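You operate a simulated robot arm through the tools that you are given. There is no shell and no other tool.

You are at the controls of a simulated robot arm. One attempt, no reset.

JOB
Put things in order on the top of the black table. At the end: the red relay stands where the grey rejects tub stood; the grey gland is on the green washers tin; the green relay is on the gold brass plate; the grey rejects tub stands where the grey gland stood; whatever was shut is shut again. Leave all else as you found it, and nothing knocked over.

The check looks at the end state, three seconds after you hand in, the way a careful person would. Anything else that was tipped, shoved, dropped, spilled or broken makes it a failure.

ROBOT AND FRAMES
A 7-joint arm with a two-finger parallel gripper, fixed in place. Base frame: the origin is at the foot of the arm, x ahead of it, y to its left, z up; the work surface is at about z = 0. Readings come in m, rad, newtons and seconds.
With the tool pointing down near the work surface it reaches from about 0.24 to 0.62 m from the base axis. Its first joint turns from -1.152 to 1.152 rad. Payload 2.6 kg.
Tool frame: the origin (TCP) lies between the finger pads and is the grasp point; the fingertips stand 0.03 m ahead of it; z points along the fingers, y is the line along which they close. The gripper opens to 0.094 m. The fingers are 0.028 m wide and 0.01 m thick; the gripper's body (0.05 by 0.096 m) begins 0.055 m behind the TCP.
Orientation is that of the tool frame in the base frame, as a unit quaternion [x, y, z, w]. With the fingers straight down and closing along the base's y, the tool's x points along the base's -x, its y along +y and its z along -z.

CONTROLS
- The arm moves only by the tool drive_tool. Its argument "increments" is a list of rows, each a list of 3 entries, a list of its own where there are three numbers: the shift along the tool's x, y, z in m, then the turn, a rotation vector about the tool's x, y, z in rad, then the closure, from 0 (fully open) to 1 (shut). In form: [[[x, y, z], [wx, wy, wz], grip], ...]. A call has 1 to 20 rows; each row shifts and turns the commanded pose from where the row before left it, along the tool's axes as they then stand. A row lasts 0.2 s, in which the tool goes at most 0.05 m and 0.15 rad; a call with a longer step from one row to the next is refused whole, and so is a gripper value outside its range. Where a pose cannot be reached the arm comes as near as it can. A force on the tool above 40 N (or 10 N above the force at the start of the call, whichever is more), or a blocked arm, ends the call early, and 0.2 s more pass. Each finger travels about 0.072 m/s and halts on what it meets, pressing with about 43 N; the grip force reading is that of the motor and also rises with nothing between the fingers. The clock runs only during rows and for 0.2 s after the last one: add rows that do not move to give the fingers time. The reply holds the time, the measured pose of the TCP, the force on the tool along the base axes, the opening and the grip force, in the units named above and with some noise, with the torque about the TCP (base axes, N m) and any sound that the robot's microphone picked up.
- Cameras (640 x 400 px; columns grow to the right, rows downward): "scene" is fixed at [0.02, 0.4211, 0.5669]; the picture's right is [-0.89, -0.46, 0.00], its down [-0.25, 0.49, -0.84] and it looks along [0.38, -0.75, -0.55] (base axes); focal length 326 px, centre (320, 200). "wrist" rides on the gripper at [0.076, 0.014, -0.103] in the tool frame; the picture's right is [-0.18, 0.98, 0.00], its down [-0.75, -0.14, -0.64] and it looks along [-0.63, -0.12, 0.77] (tool axes); focal length 243 px, centre (320, 200).
- get_image(camera): a new picture of that camera. The clock stands still meanwhile.
- measure_at(camera, pixels): there is no depth. For up to 12 entries [column, row, z] of the newest picture of that camera ("zoom" is the newest enlarged one), the place [x, y] in the base frame at which the ray of that pixel passes the height z, good to about 0.002 m. The clock stands still meanwhile.
- zoom(camera, box): a new picture of the part [left, top, right, bottom] of that camera's present view, enlarged. The clock stands still meanwhile.
- close_job(): hands the job in; it is judged then, once.

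Leave the gripper open and the arm clear of the work at the hand-in unless told otherwise.

The tools are called after "Call:" as a command line: name --argument value ..., lists and objects as JSON in quotes. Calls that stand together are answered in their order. drive_tool: Moves the arm, as the interface text tells. Its arguments: {"type":"object","properties":{"increments":{"type":"array"}},"required":["increments"]} The other tools are called the same way: get_image (camera) takes a picture; measure_at (camera, pixels) gives the place at which the rays of pixels pass given heights; zoom (camera, box) takes an enlarged picture of a part of a camera's view; close_job () hands the job in.

At the start:

```text
time: 0.0
ee_pos: [0.3811, -0.1476, 0.2827]
tcp_rot: [0.0, 1.0, 0.0, 0.0]
ft_force: [0.0, 0.0, 0.0]
moment: [-0.02, 0.0, 0.01]
finger_gap: 0.0943
gripper_force: 0.1
```

scene: 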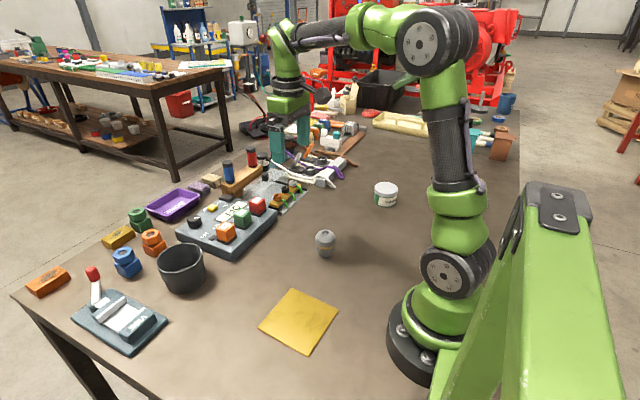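
wrist: 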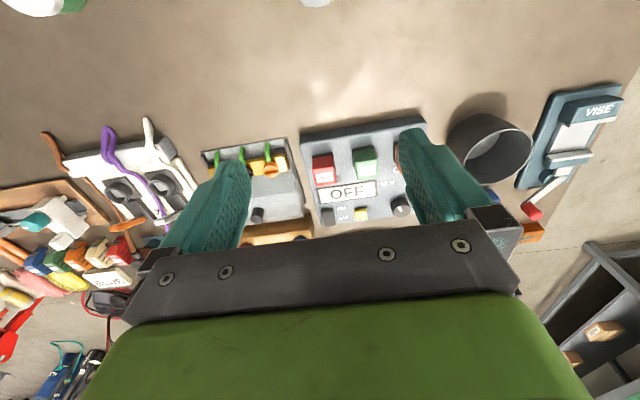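

I see a cluttered bench: a dark tub near scene pixel (182,268), a grey gland near (325,242), a white/green tin near (385,194), a gold plate near (299,320), and a panel with red, green and orange blocks near (235,222). I'll take enlarged views to identify everything.

Call:
zoom --camera "scene" --box '[140, 150, 340, 275]'

Call:
zoom --camera "scene" --box '[10, 200, 250, 350]'

Call:
zoom --camera "scene" --box '[280, 160, 440, 260]'

Call:
zoom --camera "wrist" --box '[180, 80, 460, 255]'

```text
3.20 times, centred on (240, 212) of scene
```

zoom: 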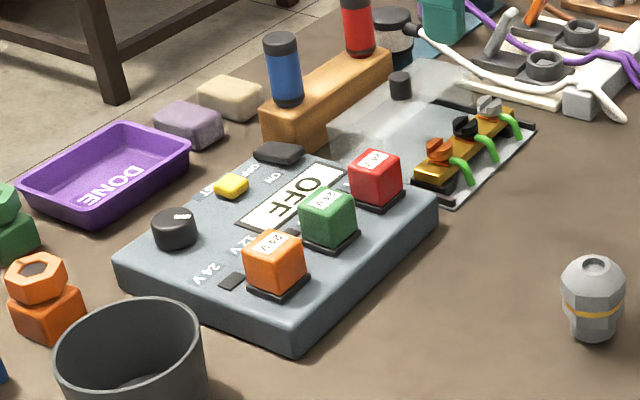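

```text
2.67 times, centred on (130, 275) of scene
```

zoom: 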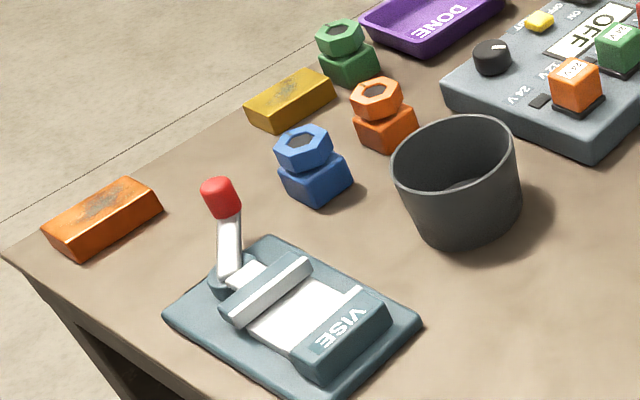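

```text
4.00 times, centred on (360, 210) of scene
```

zoom: 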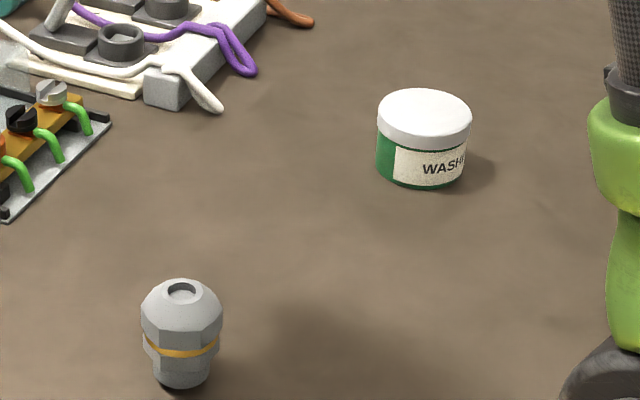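

```text
2.29 times, centred on (320, 168) of wrist
```

zoom: 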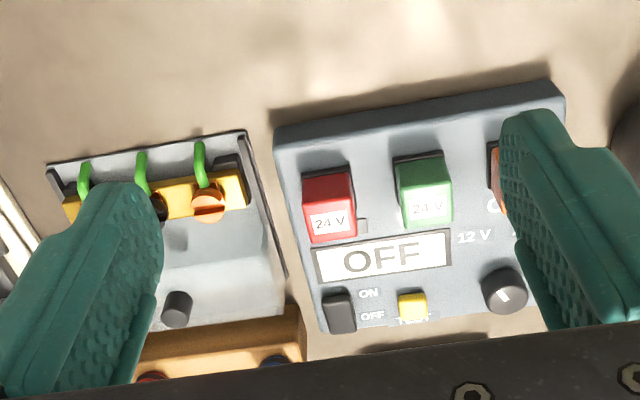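

The dark tub, the relays and the gland are visible. Next I check the far part of the table for other tubs, tins or relays, and the plate.

Call:
zoom --camera "scene" --box '[290, 60, 530, 210]'

Call:
zoom --camera "scene" --box '[140, 220, 240, 310]'

Call:
zoom --camera "scene" --box '[220, 110, 380, 210]'

Call:
zoom --camera "wrist" --box '[430, 70, 640, 250]'

Call:
measure_at --camera "scene" --pixels '[[325, 256, 0], [325, 232, 0.05], [385, 205, 0], [386, 186, 0.04], [182, 290, 0], [181, 255, 0.07], [299, 320, 0], [295, 288, 0], [338, 313, 0], [304, 355, 0], [259, 327, 0]]'

```text
2.67 times, centred on (410, 135) of scene
```

zoom: 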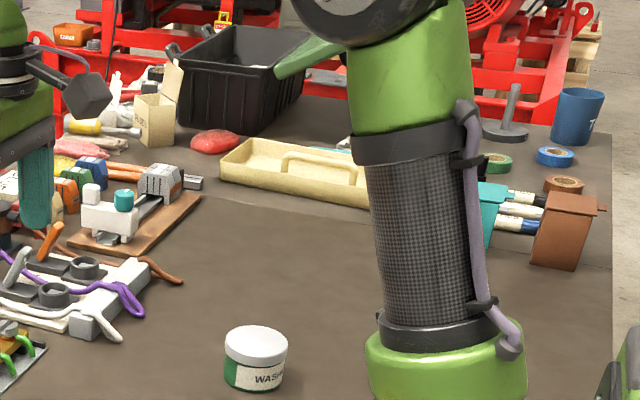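

```text
4.44 times, centred on (190, 265) of scene
```

zoom: 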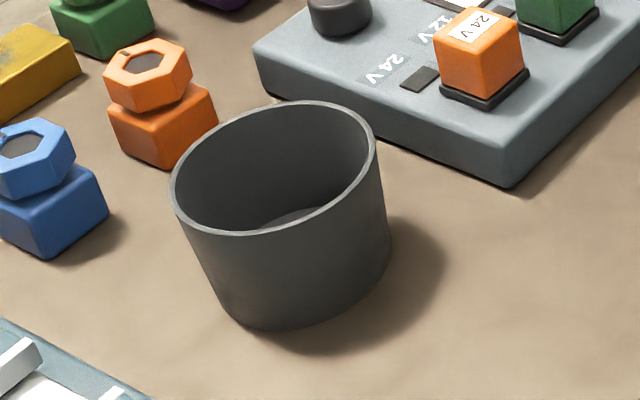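

```text
4.00 times, centred on (300, 160) of scene
```

zoom: 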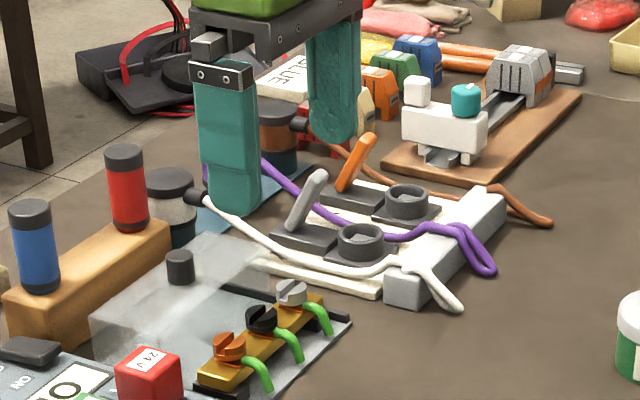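

```text
2.22 times, centred on (535, 160) of wrist
```

zoom: 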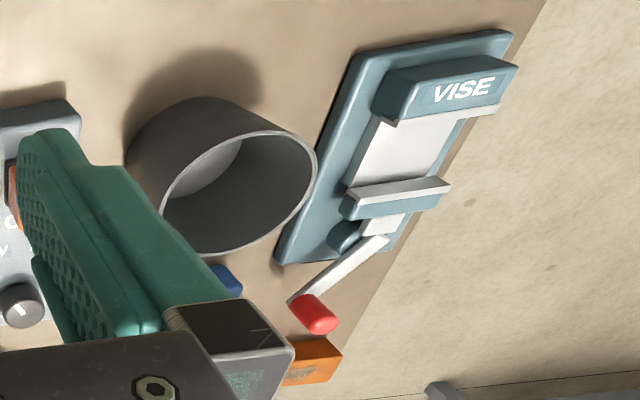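

```text
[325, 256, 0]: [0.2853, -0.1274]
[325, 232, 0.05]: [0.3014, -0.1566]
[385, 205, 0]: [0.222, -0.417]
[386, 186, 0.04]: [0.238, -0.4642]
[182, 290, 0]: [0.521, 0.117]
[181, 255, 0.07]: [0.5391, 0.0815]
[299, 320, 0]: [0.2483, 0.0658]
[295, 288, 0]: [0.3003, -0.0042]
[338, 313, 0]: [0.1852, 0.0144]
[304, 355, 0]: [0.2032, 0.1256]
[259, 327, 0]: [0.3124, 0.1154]
```

Only one tub on the bench matches "grey rejects tub" (at scene (182,268)). The relays seem to be the 24 V cubes plugged into the OFF panel. I'll zoom closer on the panel and gland to get precise pixels.

Call:
zoom --camera "scene" --box '[205, 185, 285, 235]'

Call:
zoom --camera "scene" --box '[293, 222, 357, 262]'

Call:
zoom --camera "scene" --box '[353, 170, 417, 210]'

Call:
zoom --camera "wrist" --box '[290, 100, 450, 230]'

Call:
zoom --camera "wrist" --box '[0, 180, 180, 330]'

```text
8.00 times, centred on (245, 210) of scene
```

zoom: 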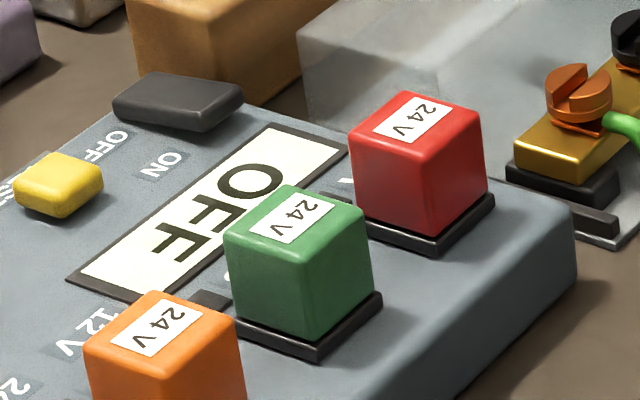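

```text
10.00 times, centred on (325, 242) of scene
```

zoom: 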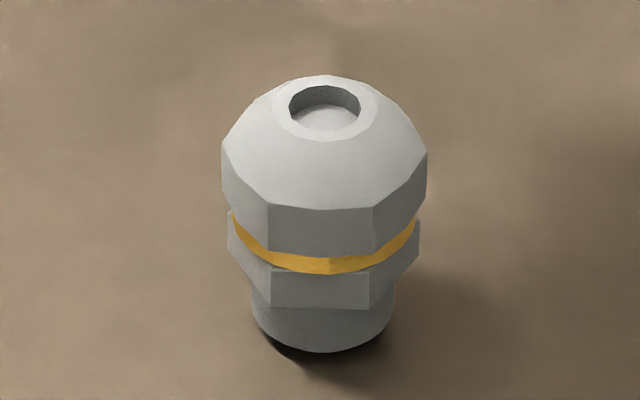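

```text
10.00 times, centred on (385, 190) of scene
```

zoom: 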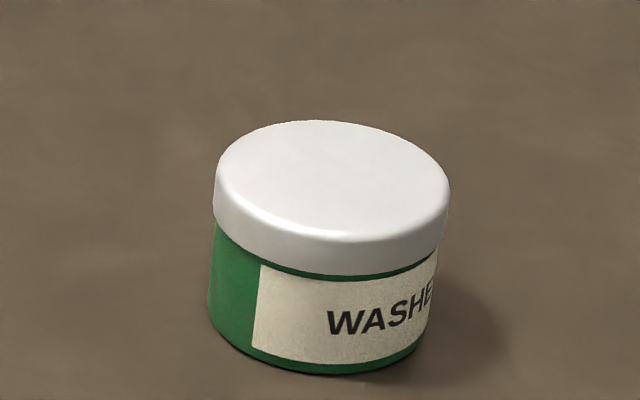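

```text
3.08 times, centred on (370, 165) of wrist
```

zoom: 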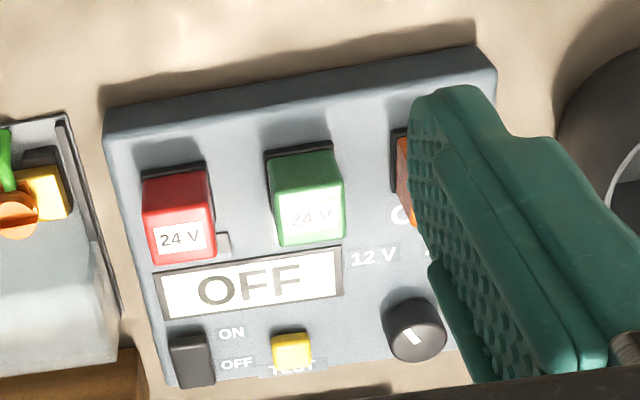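

```text
2.67 times, centred on (90, 255) of wrist
```

zoom: 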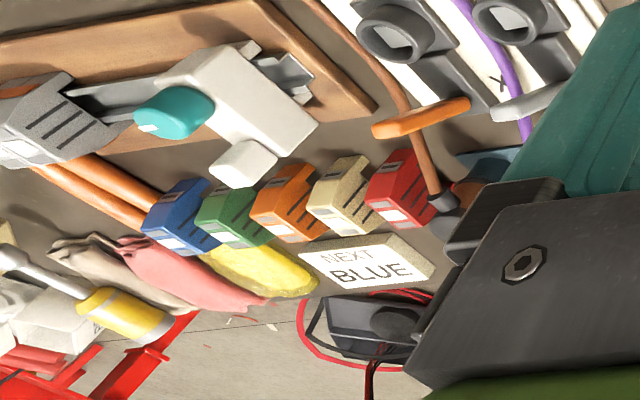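

The relays are the "24 V" cubes in the panel's sockets. The coloured modules near "NEXT BLUE" are a different set and stay untouched. I'll measure the relay tops, gland, tin and tub from both cameras to triangulate their heights.

Call:
measure_at --camera "scene" --pixels '[[256.9, 200.1, 0.05], [256.9, 200.1, 0.09], [242, 212.3, 0.05], [242, 212.3, 0.09], [325.5, 253, 0], [325.5, 232.8, 0.06], [325.5, 232.8, 0.08], [386, 188, 0.05], [386, 188, 0.06], [384.8, 203, 0], [182, 290, 0], [180, 259, 0.07]]'

Call:
measure_at --camera "wrist" --pixels '[[325.0, 176.0, 0.05], [325.0, 176.0, 0.09], [366.7, 170.0, 0.05], [366.7, 170.0, 0.09], [496, 155, 0.07], [496, 155, 0.06]]'

```text
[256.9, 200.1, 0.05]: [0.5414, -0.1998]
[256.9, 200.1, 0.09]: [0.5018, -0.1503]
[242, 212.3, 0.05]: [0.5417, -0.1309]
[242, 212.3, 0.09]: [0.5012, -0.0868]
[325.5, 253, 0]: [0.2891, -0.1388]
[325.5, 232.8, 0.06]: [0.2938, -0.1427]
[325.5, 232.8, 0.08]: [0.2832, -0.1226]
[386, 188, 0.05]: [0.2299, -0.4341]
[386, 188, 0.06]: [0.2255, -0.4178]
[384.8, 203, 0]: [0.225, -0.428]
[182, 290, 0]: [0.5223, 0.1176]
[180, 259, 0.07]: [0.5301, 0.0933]
```

```text
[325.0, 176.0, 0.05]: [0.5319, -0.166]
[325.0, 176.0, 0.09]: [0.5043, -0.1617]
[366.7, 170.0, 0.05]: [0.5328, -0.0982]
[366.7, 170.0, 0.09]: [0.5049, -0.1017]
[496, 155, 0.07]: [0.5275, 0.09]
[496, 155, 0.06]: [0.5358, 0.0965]
```

Triangulation puts the red relay top near (0.512,-0.163,0.080) and the green near (0.513,-0.100,0.079). The tub rim is near z 0.07 at about (0.53,0.09). I'll slide the arm along +y at its present height so the wrist camera looks at the tub.

Call:
drive_tool --increments '[[[0, 0.038, 0], [0, 0, 0], 0], [[0, 0.038, 0], [0, 0, 0], 0], [[0, 0.038, 0], [0, 0, 0], 0], [[0, 0.038, 0], [0, 0, 0], 0], [[0, 0.038, 0], [0, 0, 0], 0], [[0, 0.038, 0], [0, 0, 0], 0], [[0, 0.038, 0], [0, 0, 0], 0], [[0, 0, 0], [0, 0, 0], 0]]'

Call:
get_image --camera "wrist"

Call:
zoom --camera "wrist" --box '[240, 100, 400, 200]'

```text
time: 1.8
ee_pos: [0.3816, 0.1208, 0.2815]
tcp_rot: [0.0, 1.0, 0.0, 0.0]
ft_force: [-1.0, 0.7, -0.1]
moment: [-0.02, -0.01, 0.03]
finger_gap: 0.0941
gripper_force: 0.1
```

```text
taken
```

wrist: 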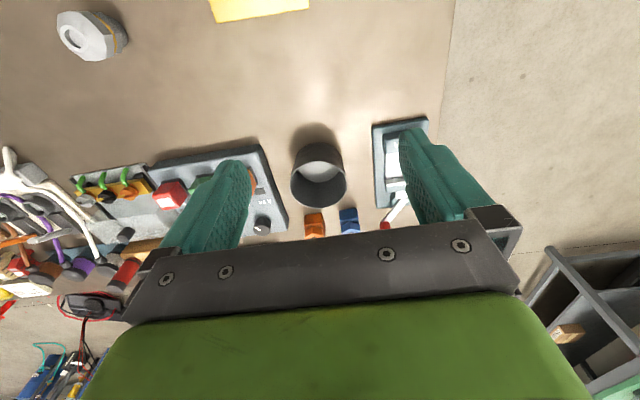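

```text
4.00 times, centred on (320, 150) of wrist
```

zoom: 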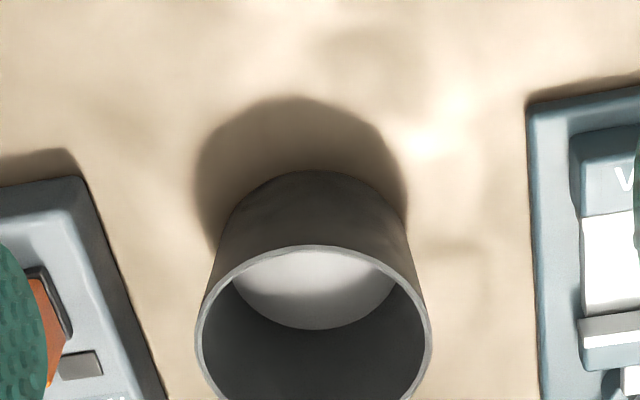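

The tub shows at wrist (318,180), with the vise to the right and the panel to the left. I'll zoom on the tub, and on the gland seen top-left at (92,35), for measurement.

Call:
zoom --camera "wrist" --box '[256, 130, 384, 210]'

Call:
zoom --camera "wrist" --box '[40, 0, 168, 80]'

Call:
zoom --camera "scene" --box '[132, 225, 228, 305]'

```text
5.00 times, centred on (320, 170) of wrist
```

zoom: 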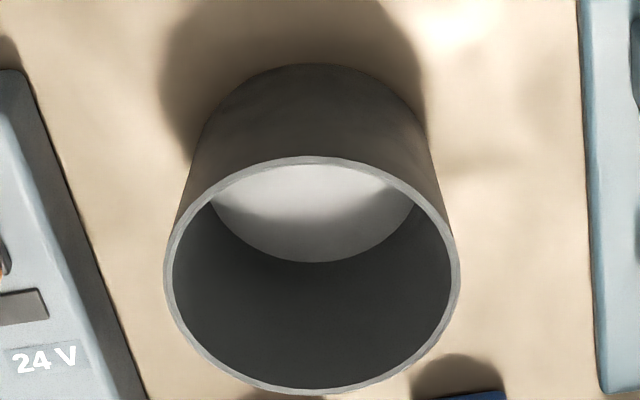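

```text
5.00 times, centred on (104, 40) of wrist
```

zoom: 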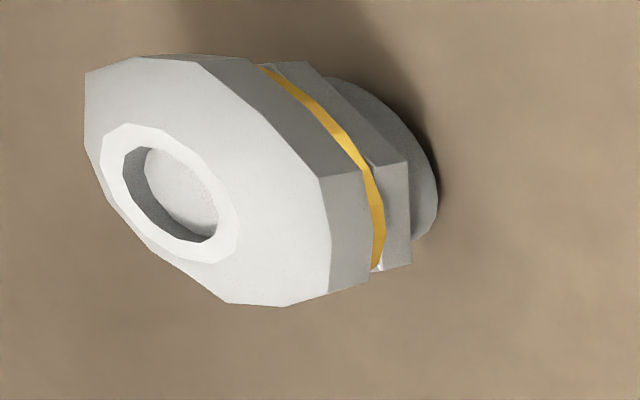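

```text
5.00 times, centred on (180, 265) of scene
```

zoom: 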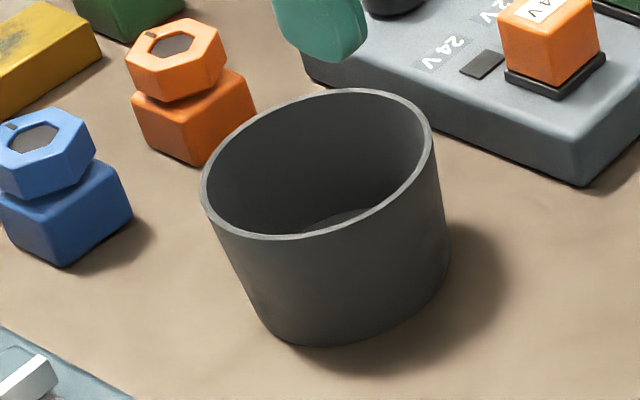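

I read the rim extremes in wrist pixels: near (319,161.2), far (317.6,208.6), left (288.8,185), right (348,182.4). The near foot of the tub is at (318,142.8) and the gland top ring is centred at (73.6,38.4). I measure these from both cameras.

Call:
measure_at --camera "wrist" --pixels '[[319, 161.2, 0.07], [317.6, 208.6, 0.07], [288.8, 185, 0.07], [348, 182.4, 0.07], [318, 142.8, 0], [318.4, 185, 0.06], [318.4, 185, 0.08], [73.6, 38.4, 0.055], [73.6, 38.4, 0.065], [73.6, 38.4, 0.06]]'

Call:
measure_at --camera "scene" --pixels '[[179.4, 257.8, 0.06], [179.4, 257.8, 0.08], [176, 294.4, 0], [325.5, 233.1, 0.06], [325.5, 233.1, 0.065], [325.35, 252.5, 0], [385, 201.4, 0], [386.2, 188, 0.055], [386.2, 188, 0.05], [386.2, 188, 0.06]]'

```text
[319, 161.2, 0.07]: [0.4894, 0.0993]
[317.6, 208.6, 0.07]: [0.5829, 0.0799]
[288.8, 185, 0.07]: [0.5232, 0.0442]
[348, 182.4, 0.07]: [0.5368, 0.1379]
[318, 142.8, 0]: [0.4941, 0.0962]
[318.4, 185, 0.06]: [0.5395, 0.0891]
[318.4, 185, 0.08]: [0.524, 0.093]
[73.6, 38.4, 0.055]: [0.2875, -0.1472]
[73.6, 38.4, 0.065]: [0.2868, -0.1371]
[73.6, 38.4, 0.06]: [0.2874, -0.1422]
```

```text
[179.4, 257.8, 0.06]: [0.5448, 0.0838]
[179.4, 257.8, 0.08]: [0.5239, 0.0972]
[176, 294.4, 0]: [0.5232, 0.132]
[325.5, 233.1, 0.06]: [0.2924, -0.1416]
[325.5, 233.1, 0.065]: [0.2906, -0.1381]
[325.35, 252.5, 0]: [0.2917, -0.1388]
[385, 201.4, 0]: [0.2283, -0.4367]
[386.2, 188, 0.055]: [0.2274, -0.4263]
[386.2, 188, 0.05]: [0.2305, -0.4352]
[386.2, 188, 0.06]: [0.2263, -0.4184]
```

Everything agrees. The gland is at about (0.290,-0.140) and 0.062 tall, a hexagon whose flats face roughly 116°. The tin is at (0.229,-0.437) and 0.05 tall, and the tub is centred near (0.535,0.090). The gland goes first: I move above it at safe height, turn the tool by +26° about the vertical so the pads meet flats, and lower to z 0.16.

Call:
drive_tool --increments '[[[0.01145, -0.0326, 0], [0, 0, 0], 0], [[0.01145, -0.0326, 0], [0, 0, 0], 0], [[0.01145, -0.0326, 0], [0, 0, 0], 0], [[0.01145, -0.0326, 0], [0, 0, 0], 0], [[0.01145, -0.0326, 0], [0, 0, 0], 0], [[0.01145, -0.0326, 0], [0, 0, 0], 0], [[0.01145, -0.0326, 0], [0, 0, 0], 0], [[0.01145, -0.0326, 0], [0, 0, 0], 0], [[0, 0, 0.03], [0, 0, -0.1135], 0], [[0, 0, 0.03], [0, 0, -0.1135], 0], [[0, 0, 0.03], [0, 0, -0.1135], 0], [[0, 0, 0.03], [0, 0, -0.1135], 0], [[0, 0, 0], [0, 0, 0], 0], [[0, 0, 0], [0, 0, 0], 0]]'

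Call:
get_image --camera "scene"

Call:
get_image --camera "wrist"

```text
time: 4.8
ee_pos: [0.2908, -0.1413, 0.1607]
tcp_rot: [-0.225, 0.974, 0.0, 0.0]
ft_force: [0.6, 0.9, -0.7]
moment: [0.0, 0.01, 0.0]
finger_gap: 0.0941
gripper_force: 0.1
```

```text
taken
```

scene: 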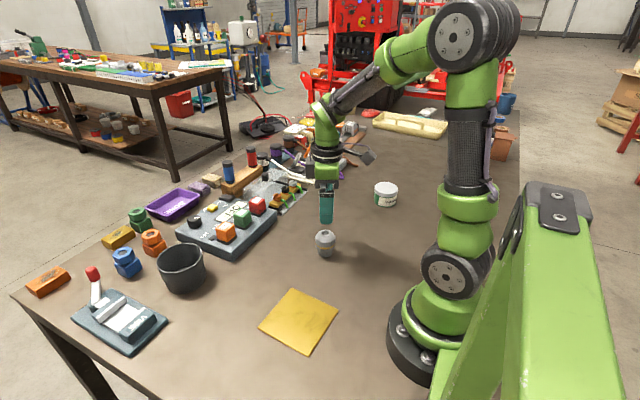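

```text
taken
```

wrist: 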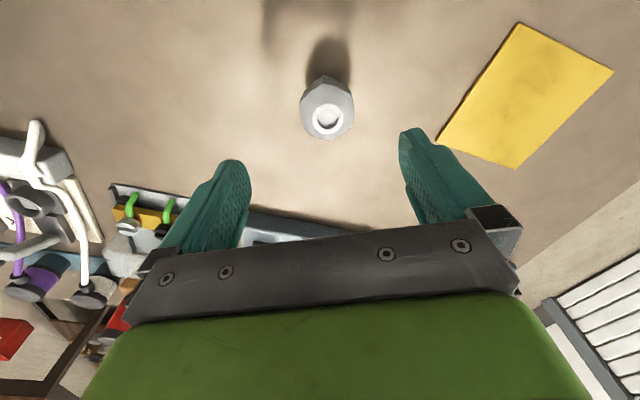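

The gland is centred between the open fingers at wrist (327,110). I'll zoom to check its facets and its location again.

Call:
zoom --camera "wrist" --box '[280, 60, 376, 150]'

Call:
measure_at --camera "wrist" --pixels '[[328, 119, 0.062], [326, 82, 0.0]]'

```text
4.44 times, centred on (328, 105) of wrist
```

zoom: 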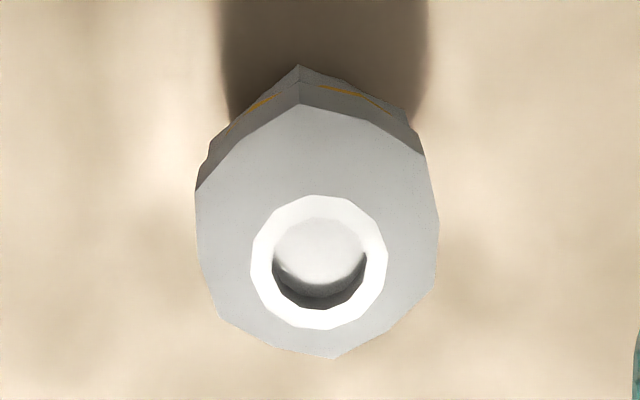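

```text
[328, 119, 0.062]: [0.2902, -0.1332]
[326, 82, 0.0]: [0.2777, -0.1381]
```

The gland's flats face the two fingers. A refit of its position gives about (0.289,-0.136), 0.067 tall. I correct by 5 mm along the tool y axis and descend to z of about 0.036 with the fingers open.

Call:
drive_tool --increments '[[[0, 0.005, 0.02], [0, 0, 0], 0], [[0, 0, 0.03], [0, 0, 0], 0], [[0, 0, 0.03], [0, 0, 0], 0], [[0, 0, 0.025], [0, 0, 0], 0], [[0, 0, 0.02], [0, 0, 0], 0], [[0, 0, 0], [0, 0, 0], 0], [[0, 0, 0], [0, 0, 0], 0]]'

Call:
get_image --camera "wrist"

Call:
zoom --camera "scene" --box '[285, 180, 365, 270]'

```text
time: 6.4
ee_pos: [0.2885, -0.1377, 0.0376]
tcp_rot: [-0.224, 0.975, 0.0, 0.0]
ft_force: [0.4, 0.4, -0.4]
moment: [-0.01, -0.02, 0.01]
finger_gap: 0.094
gripper_force: 0.0
```

```text
taken
```

wrist: 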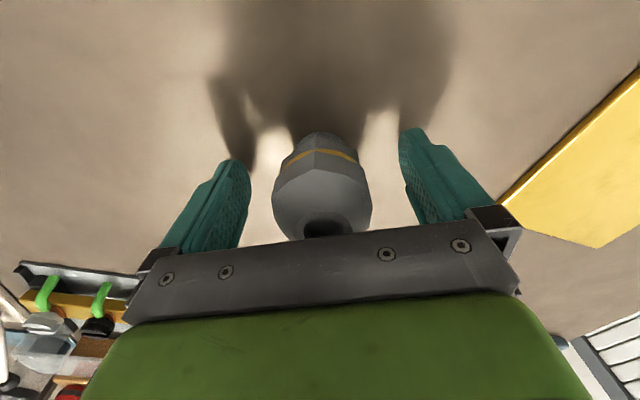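

```text
4.44 times, centred on (325, 225) of scene
```

zoom: 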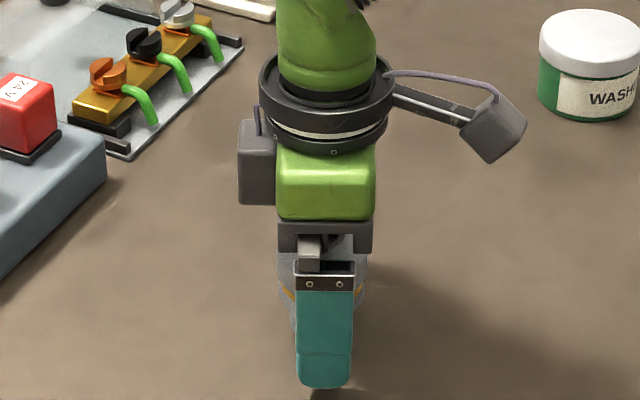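

The gland stands between the fingers with room on both sides (wrist (322,195)). I close on it.

Call:
drive_tool --increments '[[[0, 0, 0], [0, 0, 0], 1], [[0, 0, 0], [0, 0, 0], 1], [[0, 0, 0], [0, 0, 0], 1], [[0, 0, 0], [0, 0, 0], 1], [[0, 0, 0], [0, 0, 0], 1]]'

```text
time: 7.6
ee_pos: [0.2888, -0.1364, 0.0372]
tcp_rot: [-0.224, 0.974, 0.0, 0.0]
ft_force: [0.1, -0.2, 0.3]
moment: [-0.01, 0.01, 0.02]
finger_gap: 0.0468
gripper_force: 42.8
```

The grip is firm at 0.047 m. I lift straight up and check.

Call:
drive_tool --increments '[[[0, 0, -0.015], [0, 0, 0], 1], [[0, 0, -0.03], [0, 0, 0], 1], [[0, 0, -0.035], [0, 0, 0], 1], [[0, 0, -0.035], [0, 0, 0], 1], [[0, 0, -0.02], [0, 0, 0], 1], [[0, 0, 0], [0, 0, 0], 1]]'

Call:
get_image --camera "wrist"

Call:
get_image --camera "scene"

```text
time: 9.0
ee_pos: [0.2866, -0.1365, 0.1747]
tcp_rot: [-0.224, 0.975, 0.0, 0.0]
ft_force: [-1.3, 0.0, -0.8]
moment: [-0.01, -0.05, 0.02]
finger_gap: 0.046
gripper_force: 42.9
```

```text
taken
```

wrist: 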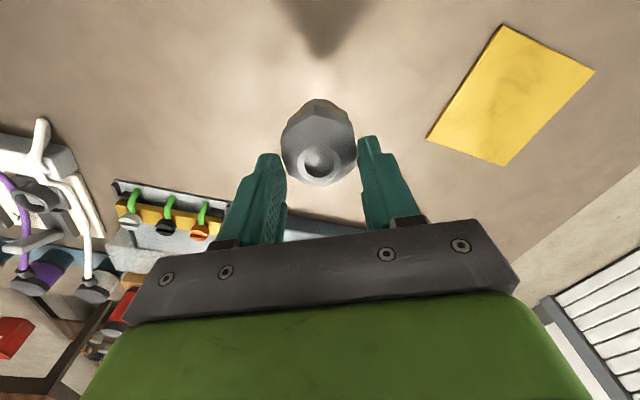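

```text
taken
```

scene: 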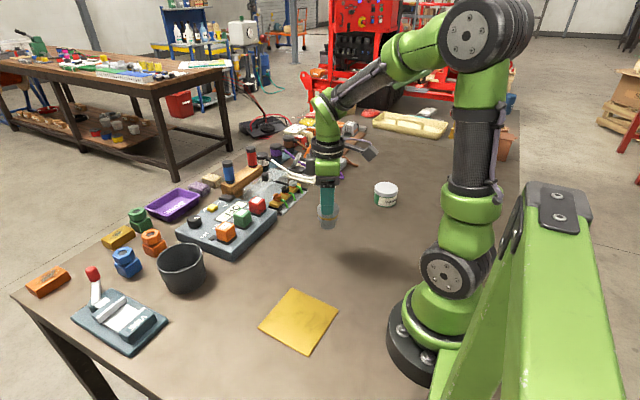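

The gland is held upright. I turn the yaw back to zero, then carry it at z≈0.175 over to the tin (scene (386,190)).

Call:
drive_tool --increments '[[[0, 0, 0], [0, 0, 0.1135], 1], [[0, 0, 0], [0, 0, 0.1135], 1], [[0, 0, 0], [0, 0, 0.1135], 1], [[0, 0, 0], [0, 0, 0.1135], 1], [[0.00745, -0.03754, 0], [0, 0, 0], 1], [[0.00745, -0.03754, 0], [0, 0, 0], 1], [[0.00745, -0.03754, 0], [0, 0, 0], 1], [[0.00745, -0.03754, 0], [0, 0, 0], 1], [[0.00745, -0.03754, 0], [0, 0, 0], 1], [[0.00745, -0.03754, 0], [0, 0, 0], 1], [[0.00745, -0.03754, 0], [0, 0, 0], 1], [[0.00745, -0.03754, 0], [0, 0, 0], 1], [[0, 0, 0], [0, 0, 0], 1], [[0, 0, 0], [0, 0, 0], 1]]'

Call:
get_image --camera "wrist"

Call:
get_image --camera "scene"

```text
time: 12.0
ee_pos: [0.2294, -0.4363, 0.169]
tcp_rot: [0.001, 1.0, 0.0, 0.0]
ft_force: [-0.9, 0.5, -0.3]
moment: [0.0, -0.01, 0.02]
finger_gap: 0.0462
gripper_force: 43.1
```

```text
taken
```

wrist: 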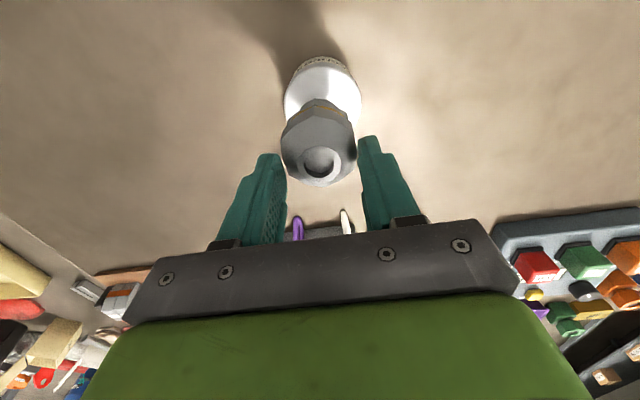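

```text
taken
```

scene: 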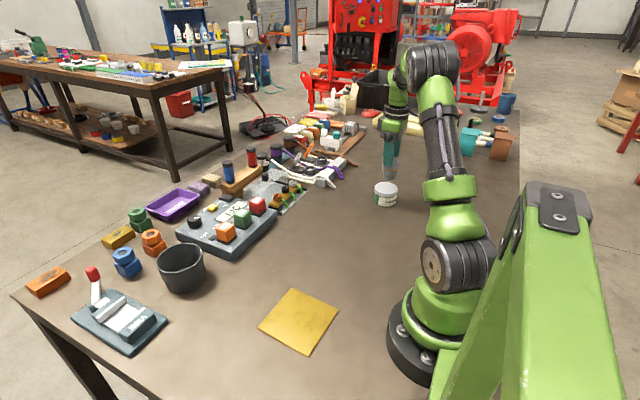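

The tin lid shows right below the gland (wrist lid edges ≈ 284 and 361 at row ~100). I zoom and measure to centre before lowering.

Call:
zoom --camera "wrist" --box '[264, 40, 380, 200]'

Call:
measure_at --camera "wrist" --pixels '[[284, 100, 0.05], [361, 97, 0.05], [322, 67, 0.05], [321, 57, 0.0], [320, 160, 0.2]]'

```text
2.50 times, centred on (322, 120) of wrist
```

zoom: 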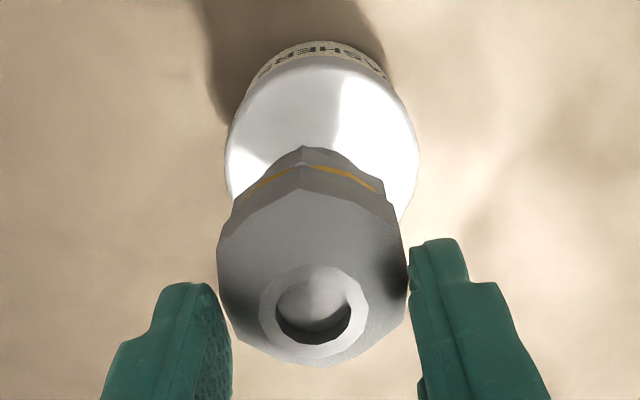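

```text
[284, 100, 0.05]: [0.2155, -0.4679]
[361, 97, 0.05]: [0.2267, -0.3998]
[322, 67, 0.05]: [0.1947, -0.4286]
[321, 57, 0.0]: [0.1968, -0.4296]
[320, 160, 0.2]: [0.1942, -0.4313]
```

The lid centre measures about (0.228,-0.435) and the TCP is at (0.229,-0.436), so it is well centred. I lower by 0.075, leaving about 1 cm of clearance, then look.

Call:
drive_tool --increments '[[[0, 0, 0.025], [0, 0, 0], 1], [[0, 0, 0.025], [0, 0, 0], 1], [[0, 0, 0.015], [0, 0, 0], 1], [[0, 0, 0.008], [0, 0, 0], 1], [[0, 0, 0], [0, 0, 0], 1], [[0, 0, 0], [0, 0, 0], 1]]'

Call:
zoom --camera "scene" --box '[345, 140, 435, 220]'

Call:
get_image --camera "wrist"

```text
time: 12.6
ee_pos: [0.2299, -0.4397, 0.1359]
tcp_rot: [0.002, 1.0, -0.007, 0.004]
ft_force: [0.0, 0.6, 1.1]
moment: [-0.05, 0.0, 0.0]
finger_gap: 0.0458
gripper_force: 43.2
stopped in row 2: the force on the tool passed its limit at 46 N (the readings are from after the stop); the commanded pose is now the measured one
```

```text
5.00 times, centred on (390, 180) of scene
```

zoom: 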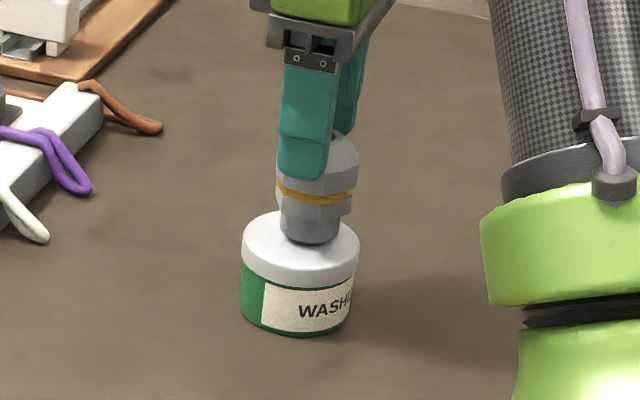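

```text
taken
```

wrist: 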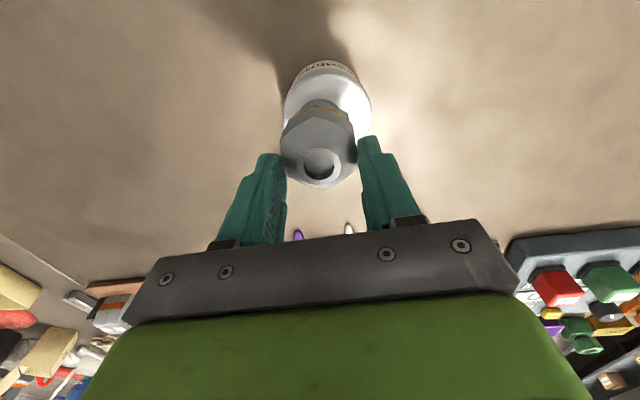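

The call stopped early on a force of 46 N at z=0.136. The gland sits lower in the fingers than I thought: its top ring is at wrist (319,162), whereas it was at row 228 when I gripped it. So it slid down during the lift and has now met the lid. I look closely before doing anything.

Call:
zoom --camera "scene" --box '[364, 162, 412, 210]'

Call:
zoom --camera "wrist" --box '[264, 50, 384, 200]'

Call:
measure_at --camera "scene" --pixels '[[388.2, 186, 0.05], [388.2, 186, 0.055], [388.2, 186, 0.0985]]'

```text
8.33 times, centred on (388, 186) of scene
```

zoom: 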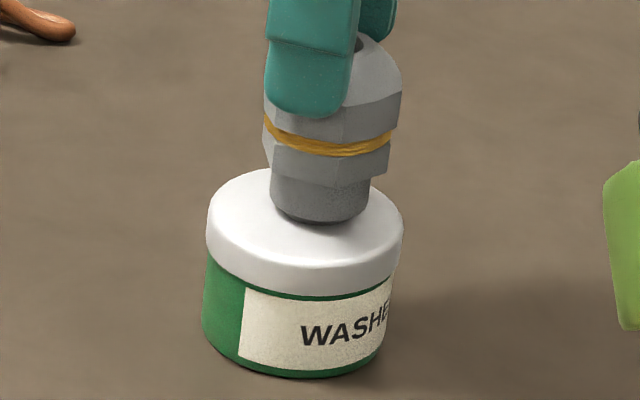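

```text
2.67 times, centred on (324, 125) of wrist
```

zoom: 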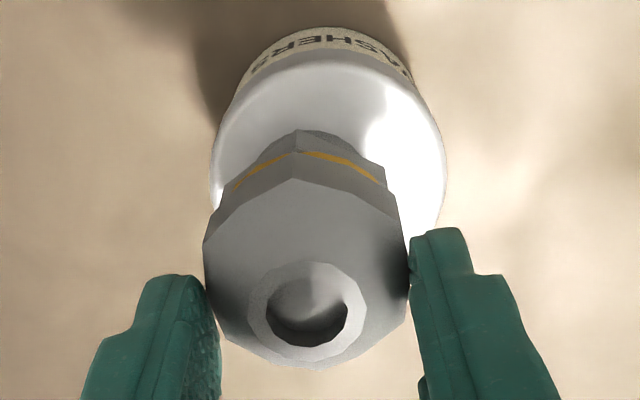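

```text
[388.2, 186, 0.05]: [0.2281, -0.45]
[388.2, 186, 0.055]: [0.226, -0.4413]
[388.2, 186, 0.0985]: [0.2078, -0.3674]
```

The gland's base sits on, or within a millimetre or two of, the lid. It is a few millimetres off centre and upright. To confirm contact gently, I lower 1 mm at a time and read the force.

Call:
drive_tool --increments '[[[0, 0, 0.001], [0, 0, 0], 1], [[0, 0, 0.0], [0, 0, 0], 1]]'

```text
time: 13.2
ee_pos: [0.231, -0.4392, 0.1348]
tcp_rot: [0.001, 1.0, -0.008, 0.004]
ft_force: [-1.9, 1.8, 10.8]
moment: [0.22, 0.27, 0.02]
finger_gap: 0.0462
gripper_force: 43.1
```

The upward force is 10.8 N, so the gland is resting on the lid. I back off the 1 mm preload and open the fingers.

Call:
drive_tool --increments '[[[0, 0, -0.001], [0, 0, 0], 1], [[0, 0, 0], [0, 0, 0], 0.8], [[0, 0, 0], [0, 0, 0], 0.5], [[0, 0, 0], [0, 0, 0], 0.2], [[0, 0, 0], [0, 0, 0], 0], [[0, 0, 0], [0, 0, 0], 0], [[0, 0, 0], [0, 0, 0], 0]]'

Call:
zoom --camera "scene" --box '[350, 140, 430, 215]'

Call:
get_image --camera "wrist"

```text
time: 14.8
ee_pos: [0.2305, -0.4388, 0.1367]
tcp_rot: [0.002, 1.0, -0.006, 0.004]
ft_force: [0.0, 0.3, 0.2]
moment: [-0.02, 0.03, 0.0]
finger_gap: 0.0939
gripper_force: 0.1
```

```text
5.33 times, centred on (390, 178) of scene
```

zoom: 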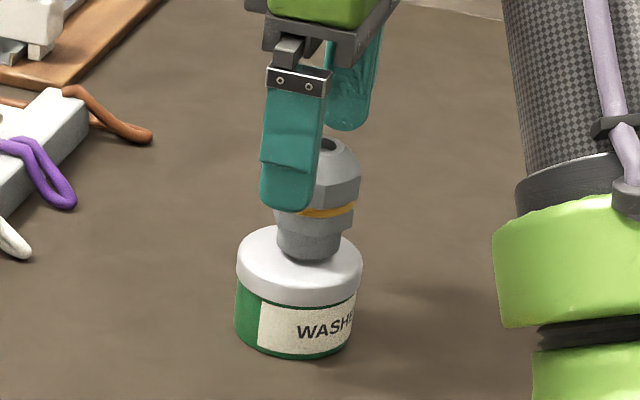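

```text
taken
```

wrist: 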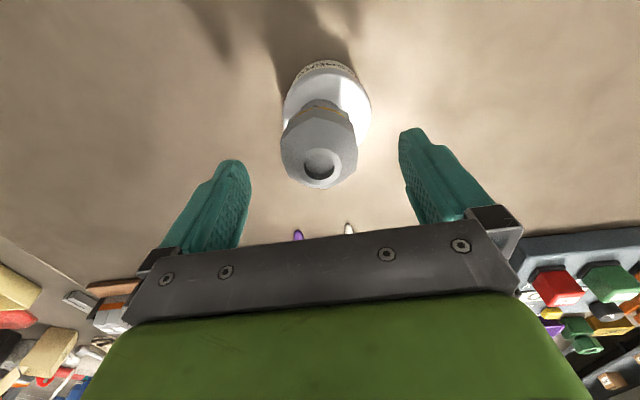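

The gland stands free on the lid. I raise the tool straight up with a tiny tilt correction and inspect how well it sits.

Call:
drive_tool --increments '[[[0, 0, -0.02], [0, 0, 0], 0], [[0, 0, -0.03], [0, 0, 0], 0], [[0, 0, -0.04], [0, 0, 0], 0], [[0, 0, -0.03], [-0.014, 0.008, 0], 0], [[0, 0, 0], [0, 0, 0], 0], [[0, 0, 0], [0, 0, 0], 0]]'

Call:
zoom --camera "scene" --box '[355, 155, 419, 210]'

Call:
zoom --camera "wrist" --box '[270, 40, 370, 140]'

Call:
get_image --camera "wrist"

```text
time: 16.2
ee_pos: [0.2279, -0.4396, 0.2572]
tcp_rot: [0.003, 1.0, 0.0, 0.002]
ft_force: [-0.5, 0.5, -0.1]
moment: [-0.02, 0.01, -0.01]
finger_gap: 0.0938
gripper_force: 0.0
```

```text
7.27 times, centred on (387, 182) of scene
```

zoom: 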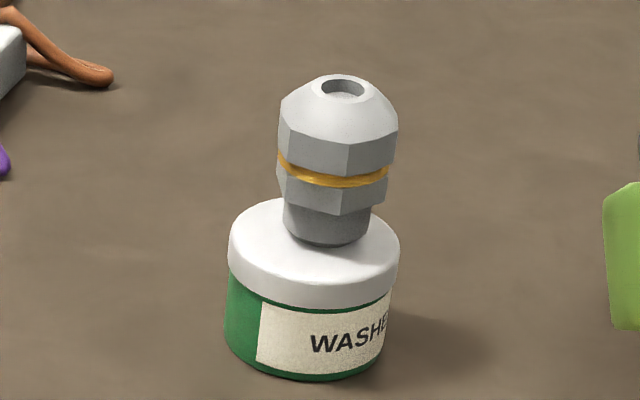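

```text
4.00 times, centred on (320, 90) of wrist
```

zoom: 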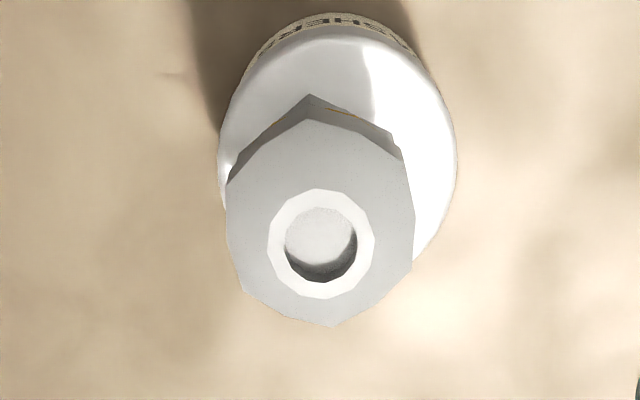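

```text
taken
```

wrist: 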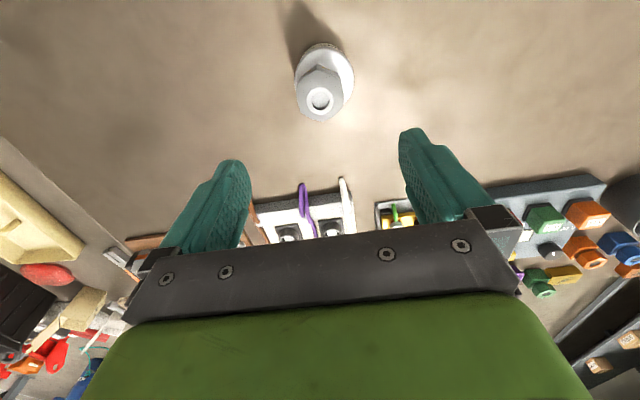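

The gland is upright on the lid but looks off-centre. I measure both from the wrist view.

Call:
measure_at --camera "wrist" --pixels '[[320.25, 101.25, 0.117], [320.25, 101.25, 0.112], [294.5, 80, 0.046], [354.25, 77.5, 0.046], [323.75, 46.5, 0.046], [325, 44, 0.0]]'

Call:
measure_at --camera "scene" --pixels '[[388, 184.9, 0.05], [390.3, 166.6, 0.117], [390.3, 166.6, 0.112], [386.3, 188.2, 0.05], [374.5, 189, 0.046], [398, 189, 0.046], [384.5, 181.7, 0.046]]'

```text
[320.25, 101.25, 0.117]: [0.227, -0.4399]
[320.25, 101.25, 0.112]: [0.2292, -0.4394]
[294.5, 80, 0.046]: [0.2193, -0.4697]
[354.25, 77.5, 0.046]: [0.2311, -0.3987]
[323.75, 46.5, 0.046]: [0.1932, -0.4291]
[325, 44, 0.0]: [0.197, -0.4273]
```

```text
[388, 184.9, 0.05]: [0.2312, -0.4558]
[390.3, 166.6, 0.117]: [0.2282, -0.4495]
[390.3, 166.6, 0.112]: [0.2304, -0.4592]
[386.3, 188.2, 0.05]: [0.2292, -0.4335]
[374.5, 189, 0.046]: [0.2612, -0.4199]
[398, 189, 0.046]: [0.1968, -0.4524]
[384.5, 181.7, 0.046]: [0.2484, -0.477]
```

By the grip geometry and the wrist view, the gland sits about 5 mm from the lid centre. It is upright and stable, so I leave it. Next is the tub. I fly at z≈0.257 toward it, keeping yaw 0.

Call:
drive_tool --increments '[[[-0.0165, 0.0408, 0], [0, 0, 0], 0], [[-0.0165, 0.0408, 0], [0, 0, 0], 0], [[-0.0165, 0.0408, 0], [0, 0, 0], 0], [[-0.0165, 0.0408, 0], [0, 0, 0], 0], [[-0.0165, 0.0408, 0], [0, 0, 0], 0], [[-0.0165, 0.0408, 0], [0, 0, 0], 0], [[-0.0165, 0.0408, 0], [0, 0, 0], 0], [[-0.0165, 0.0408, 0], [0, 0, 0], 0], [[-0.0165, 0.0408, 0], [0, 0, 0], 0], [[-0.0165, 0.0408, 0], [0, 0, 0], 0], [[-0.0165, 0.0408, 0], [0, 0, 0], 0], [[-0.0165, 0.0408, 0], [0, 0, 0], 0], [[-0.0165, 0.0408, 0], [0, 0, 0], 0], [[0, 0, 0], [0, 0, 0], 0], [[0, 0, 0], [0, 0, 0], 0]]'

Call:
get_image --camera "scene"

Call:
get_image --camera "wrist"

```text
time: 19.4
ee_pos: [0.4447, 0.0932, 0.2554]
tcp_rot: [0.002, 1.0, 0.001, 0.0]
ft_force: [1.2, -0.6, 0.0]
moment: [-0.02, 0.0, 0.0]
finger_gap: 0.0942
gripper_force: 0.1
```

```text
taken
```

scene: 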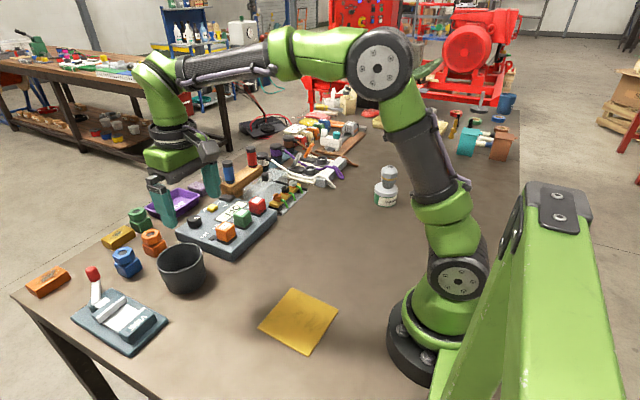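

```text
taken
```

wrist: 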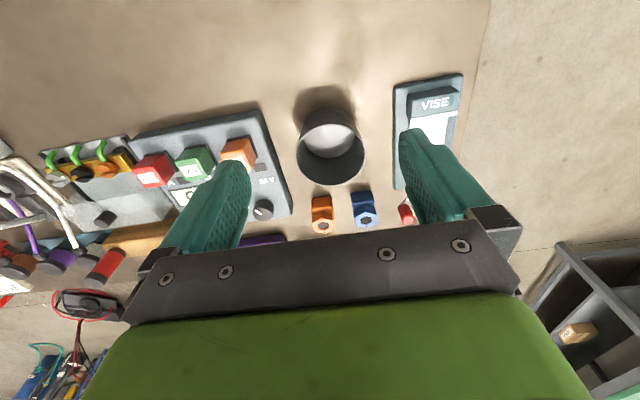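

The tub shows at wrist (330,150) with the panel to its left and blue/orange knobs beyond. I zoom to measure the rim precisely from this steeper angle.

Call:
zoom --camera "wrist" --box '[266, 105, 394, 185]'

```text
5.00 times, centred on (330, 145) of wrist
```

zoom: 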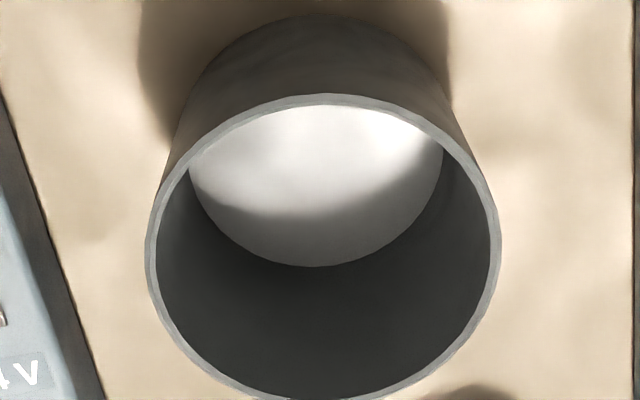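

I measure the rim's near (332,124), far (332,185.4), left (295,155) and right (366.2,154), the foot (332,108), and the nearby panel and vise edges.

Call:
measure_at --camera "wrist" --pixels '[[332, 124, 0.072], [332, 185.4, 0.072], [295, 155, 0.072], [366.2, 154, 0.072], [332, 108, 0], [266, 112, 0.0], [286, 183, 0.0], [392.5, 125, 0.0], [322, 200, 0.0], [260, 108, 0.04]]'

```text
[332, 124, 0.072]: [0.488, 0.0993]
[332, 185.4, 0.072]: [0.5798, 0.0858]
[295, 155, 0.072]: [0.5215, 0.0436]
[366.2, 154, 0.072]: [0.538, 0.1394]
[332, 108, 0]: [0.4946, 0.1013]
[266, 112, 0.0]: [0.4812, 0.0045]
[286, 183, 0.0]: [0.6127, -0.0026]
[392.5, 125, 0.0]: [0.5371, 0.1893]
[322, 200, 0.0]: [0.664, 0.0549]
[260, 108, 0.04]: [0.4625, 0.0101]
```

The tub centre fits (0.534,0.0905) with rim radius 0.0475 at z≈0.072. I'll pinch its near wall with the closing line along base x, so I turn the tool by -90° about the vertical and shift above the near rim.

Call:
drive_tool --increments '[[[0, 0, 0], [0, 0, 0.1428], 0], [[0, 0, 0], [0, 0, 0.1428], 0], [[0, 0, 0], [0, 0, 0.1428], 0], [[0, 0, 0], [0, 0, 0.1428], 0], [[0, 0, 0], [0, 0, 0.1428], 0], [[0, 0, 0], [0, 0, 0.1428], 0], [[0, 0, 0], [0, 0, 0.1428], 0], [[0, 0, 0], [0, 0, 0.1428], 0], [[0, 0, 0], [0, 0, 0.1428], 0], [[0, 0, 0], [0, 0, 0.1428], 0], [[0, 0, 0], [0, 0, 0.1428], 0], [[-0.0013, 0.0224, 0], [0, 0, 0], 0], [[-0.0014, 0.0224, 0], [0, 0, 0], 0], [[0, 0, 0.04], [0, 0, 0], 0], [[0, 0, 0.04], [0, 0, 0], 0], [[0, 0, 0], [0, 0, 0], 0], [[0, 0, 0], [0, 0, 0], 0]]'

Call:
get_image --camera "wrist"

Call:
get_image --camera "scene"

```text
time: 23.0
ee_pos: [0.4912, 0.0905, 0.1763]
tcp_rot: [0.708, 0.706, 0.001, 0.0]
ft_force: [0.0, 0.3, 0.4]
moment: [0.0, 0.01, -0.01]
finger_gap: 0.0942
gripper_force: 0.0
```

```text
taken
```

wrist: 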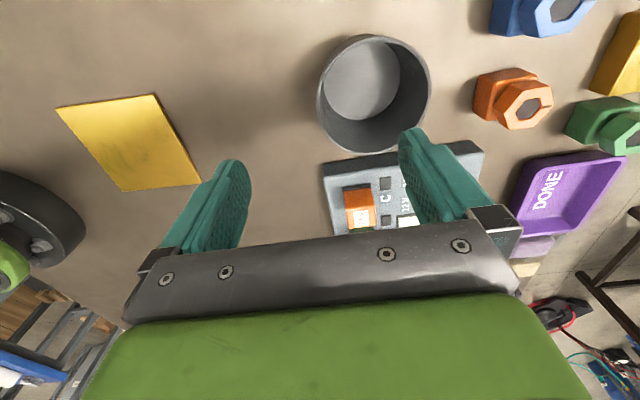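

```text
taken
```

scene: 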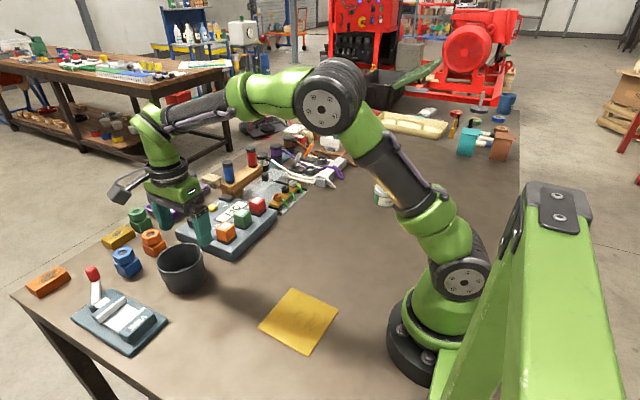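

I see the tub rim in wrist: left (318,97), right (431,82), top (377,35), bottom (360,152). I check these against the tool position.

Call:
zoom --camera "wrist" --box '[295, 20, 455, 170]'

Call:
measure_at --camera "wrist" --pixels '[[318, 97, 0.072], [431, 82, 0.072], [377, 35, 0.072], [360, 152, 0.072]]'

```text
2.67 times, centred on (375, 95) of wrist
```

zoom: 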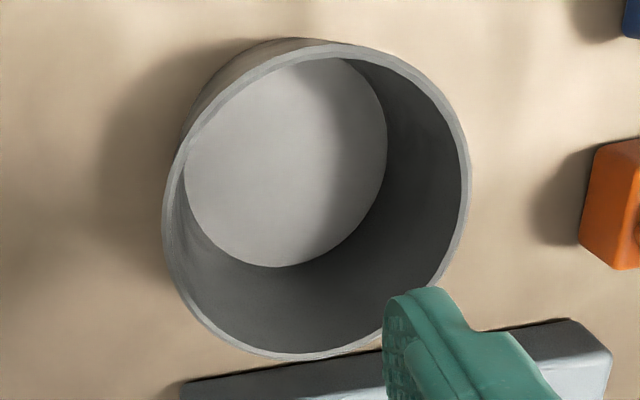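

```text
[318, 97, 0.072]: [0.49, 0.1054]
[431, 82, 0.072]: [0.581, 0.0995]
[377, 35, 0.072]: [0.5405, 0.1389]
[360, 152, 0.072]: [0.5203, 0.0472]
```

The fit agrees: centre (0.534,0.091). The near wall lies at x≈0.490, right under the TCP (0.491,0.0905). I descend to z≈0.05 with one finger inside the tub and one outside.

Call:
drive_tool --increments '[[[0, 0, 0.03], [0, 0, 0], 0], [[0, 0, 0.03], [0, 0, 0], 0], [[0, 0, 0.03], [0, 0, 0], 0], [[0, 0, 0.02], [0, 0, 0], 0], [[0, 0, 0.015], [0, 0, 0], 0], [[0, 0, 0], [0, 0, 0], 0], [[0, 0, 0], [0, 0, 0], 0]]'

Call:
get_image --camera "wrist"

Call:
zoom --camera "scene" --box '[120, 190, 250, 300]'

```text
time: 24.6
ee_pos: [0.4885, 0.09, 0.0519]
tcp_rot: [0.708, 0.706, 0.0, 0.0]
ft_force: [-0.2, -0.6, -0.2]
moment: [-0.03, 0.03, 0.0]
finger_gap: 0.0942
gripper_force: 0.1
```

```text
taken
```

wrist: 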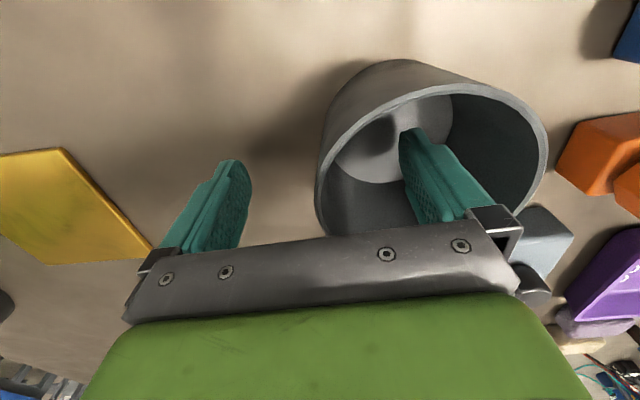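

```text
3.64 times, centred on (185, 245) of scene
```

zoom: 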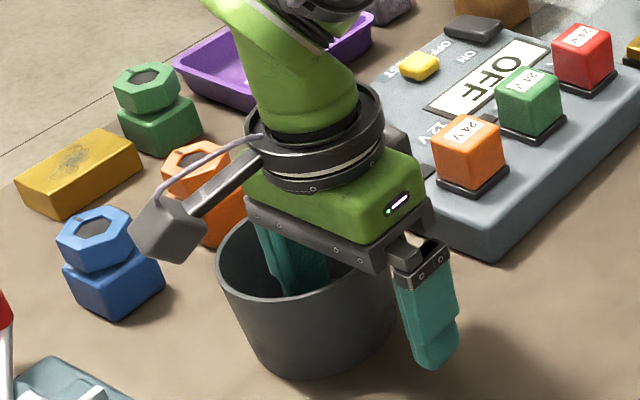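

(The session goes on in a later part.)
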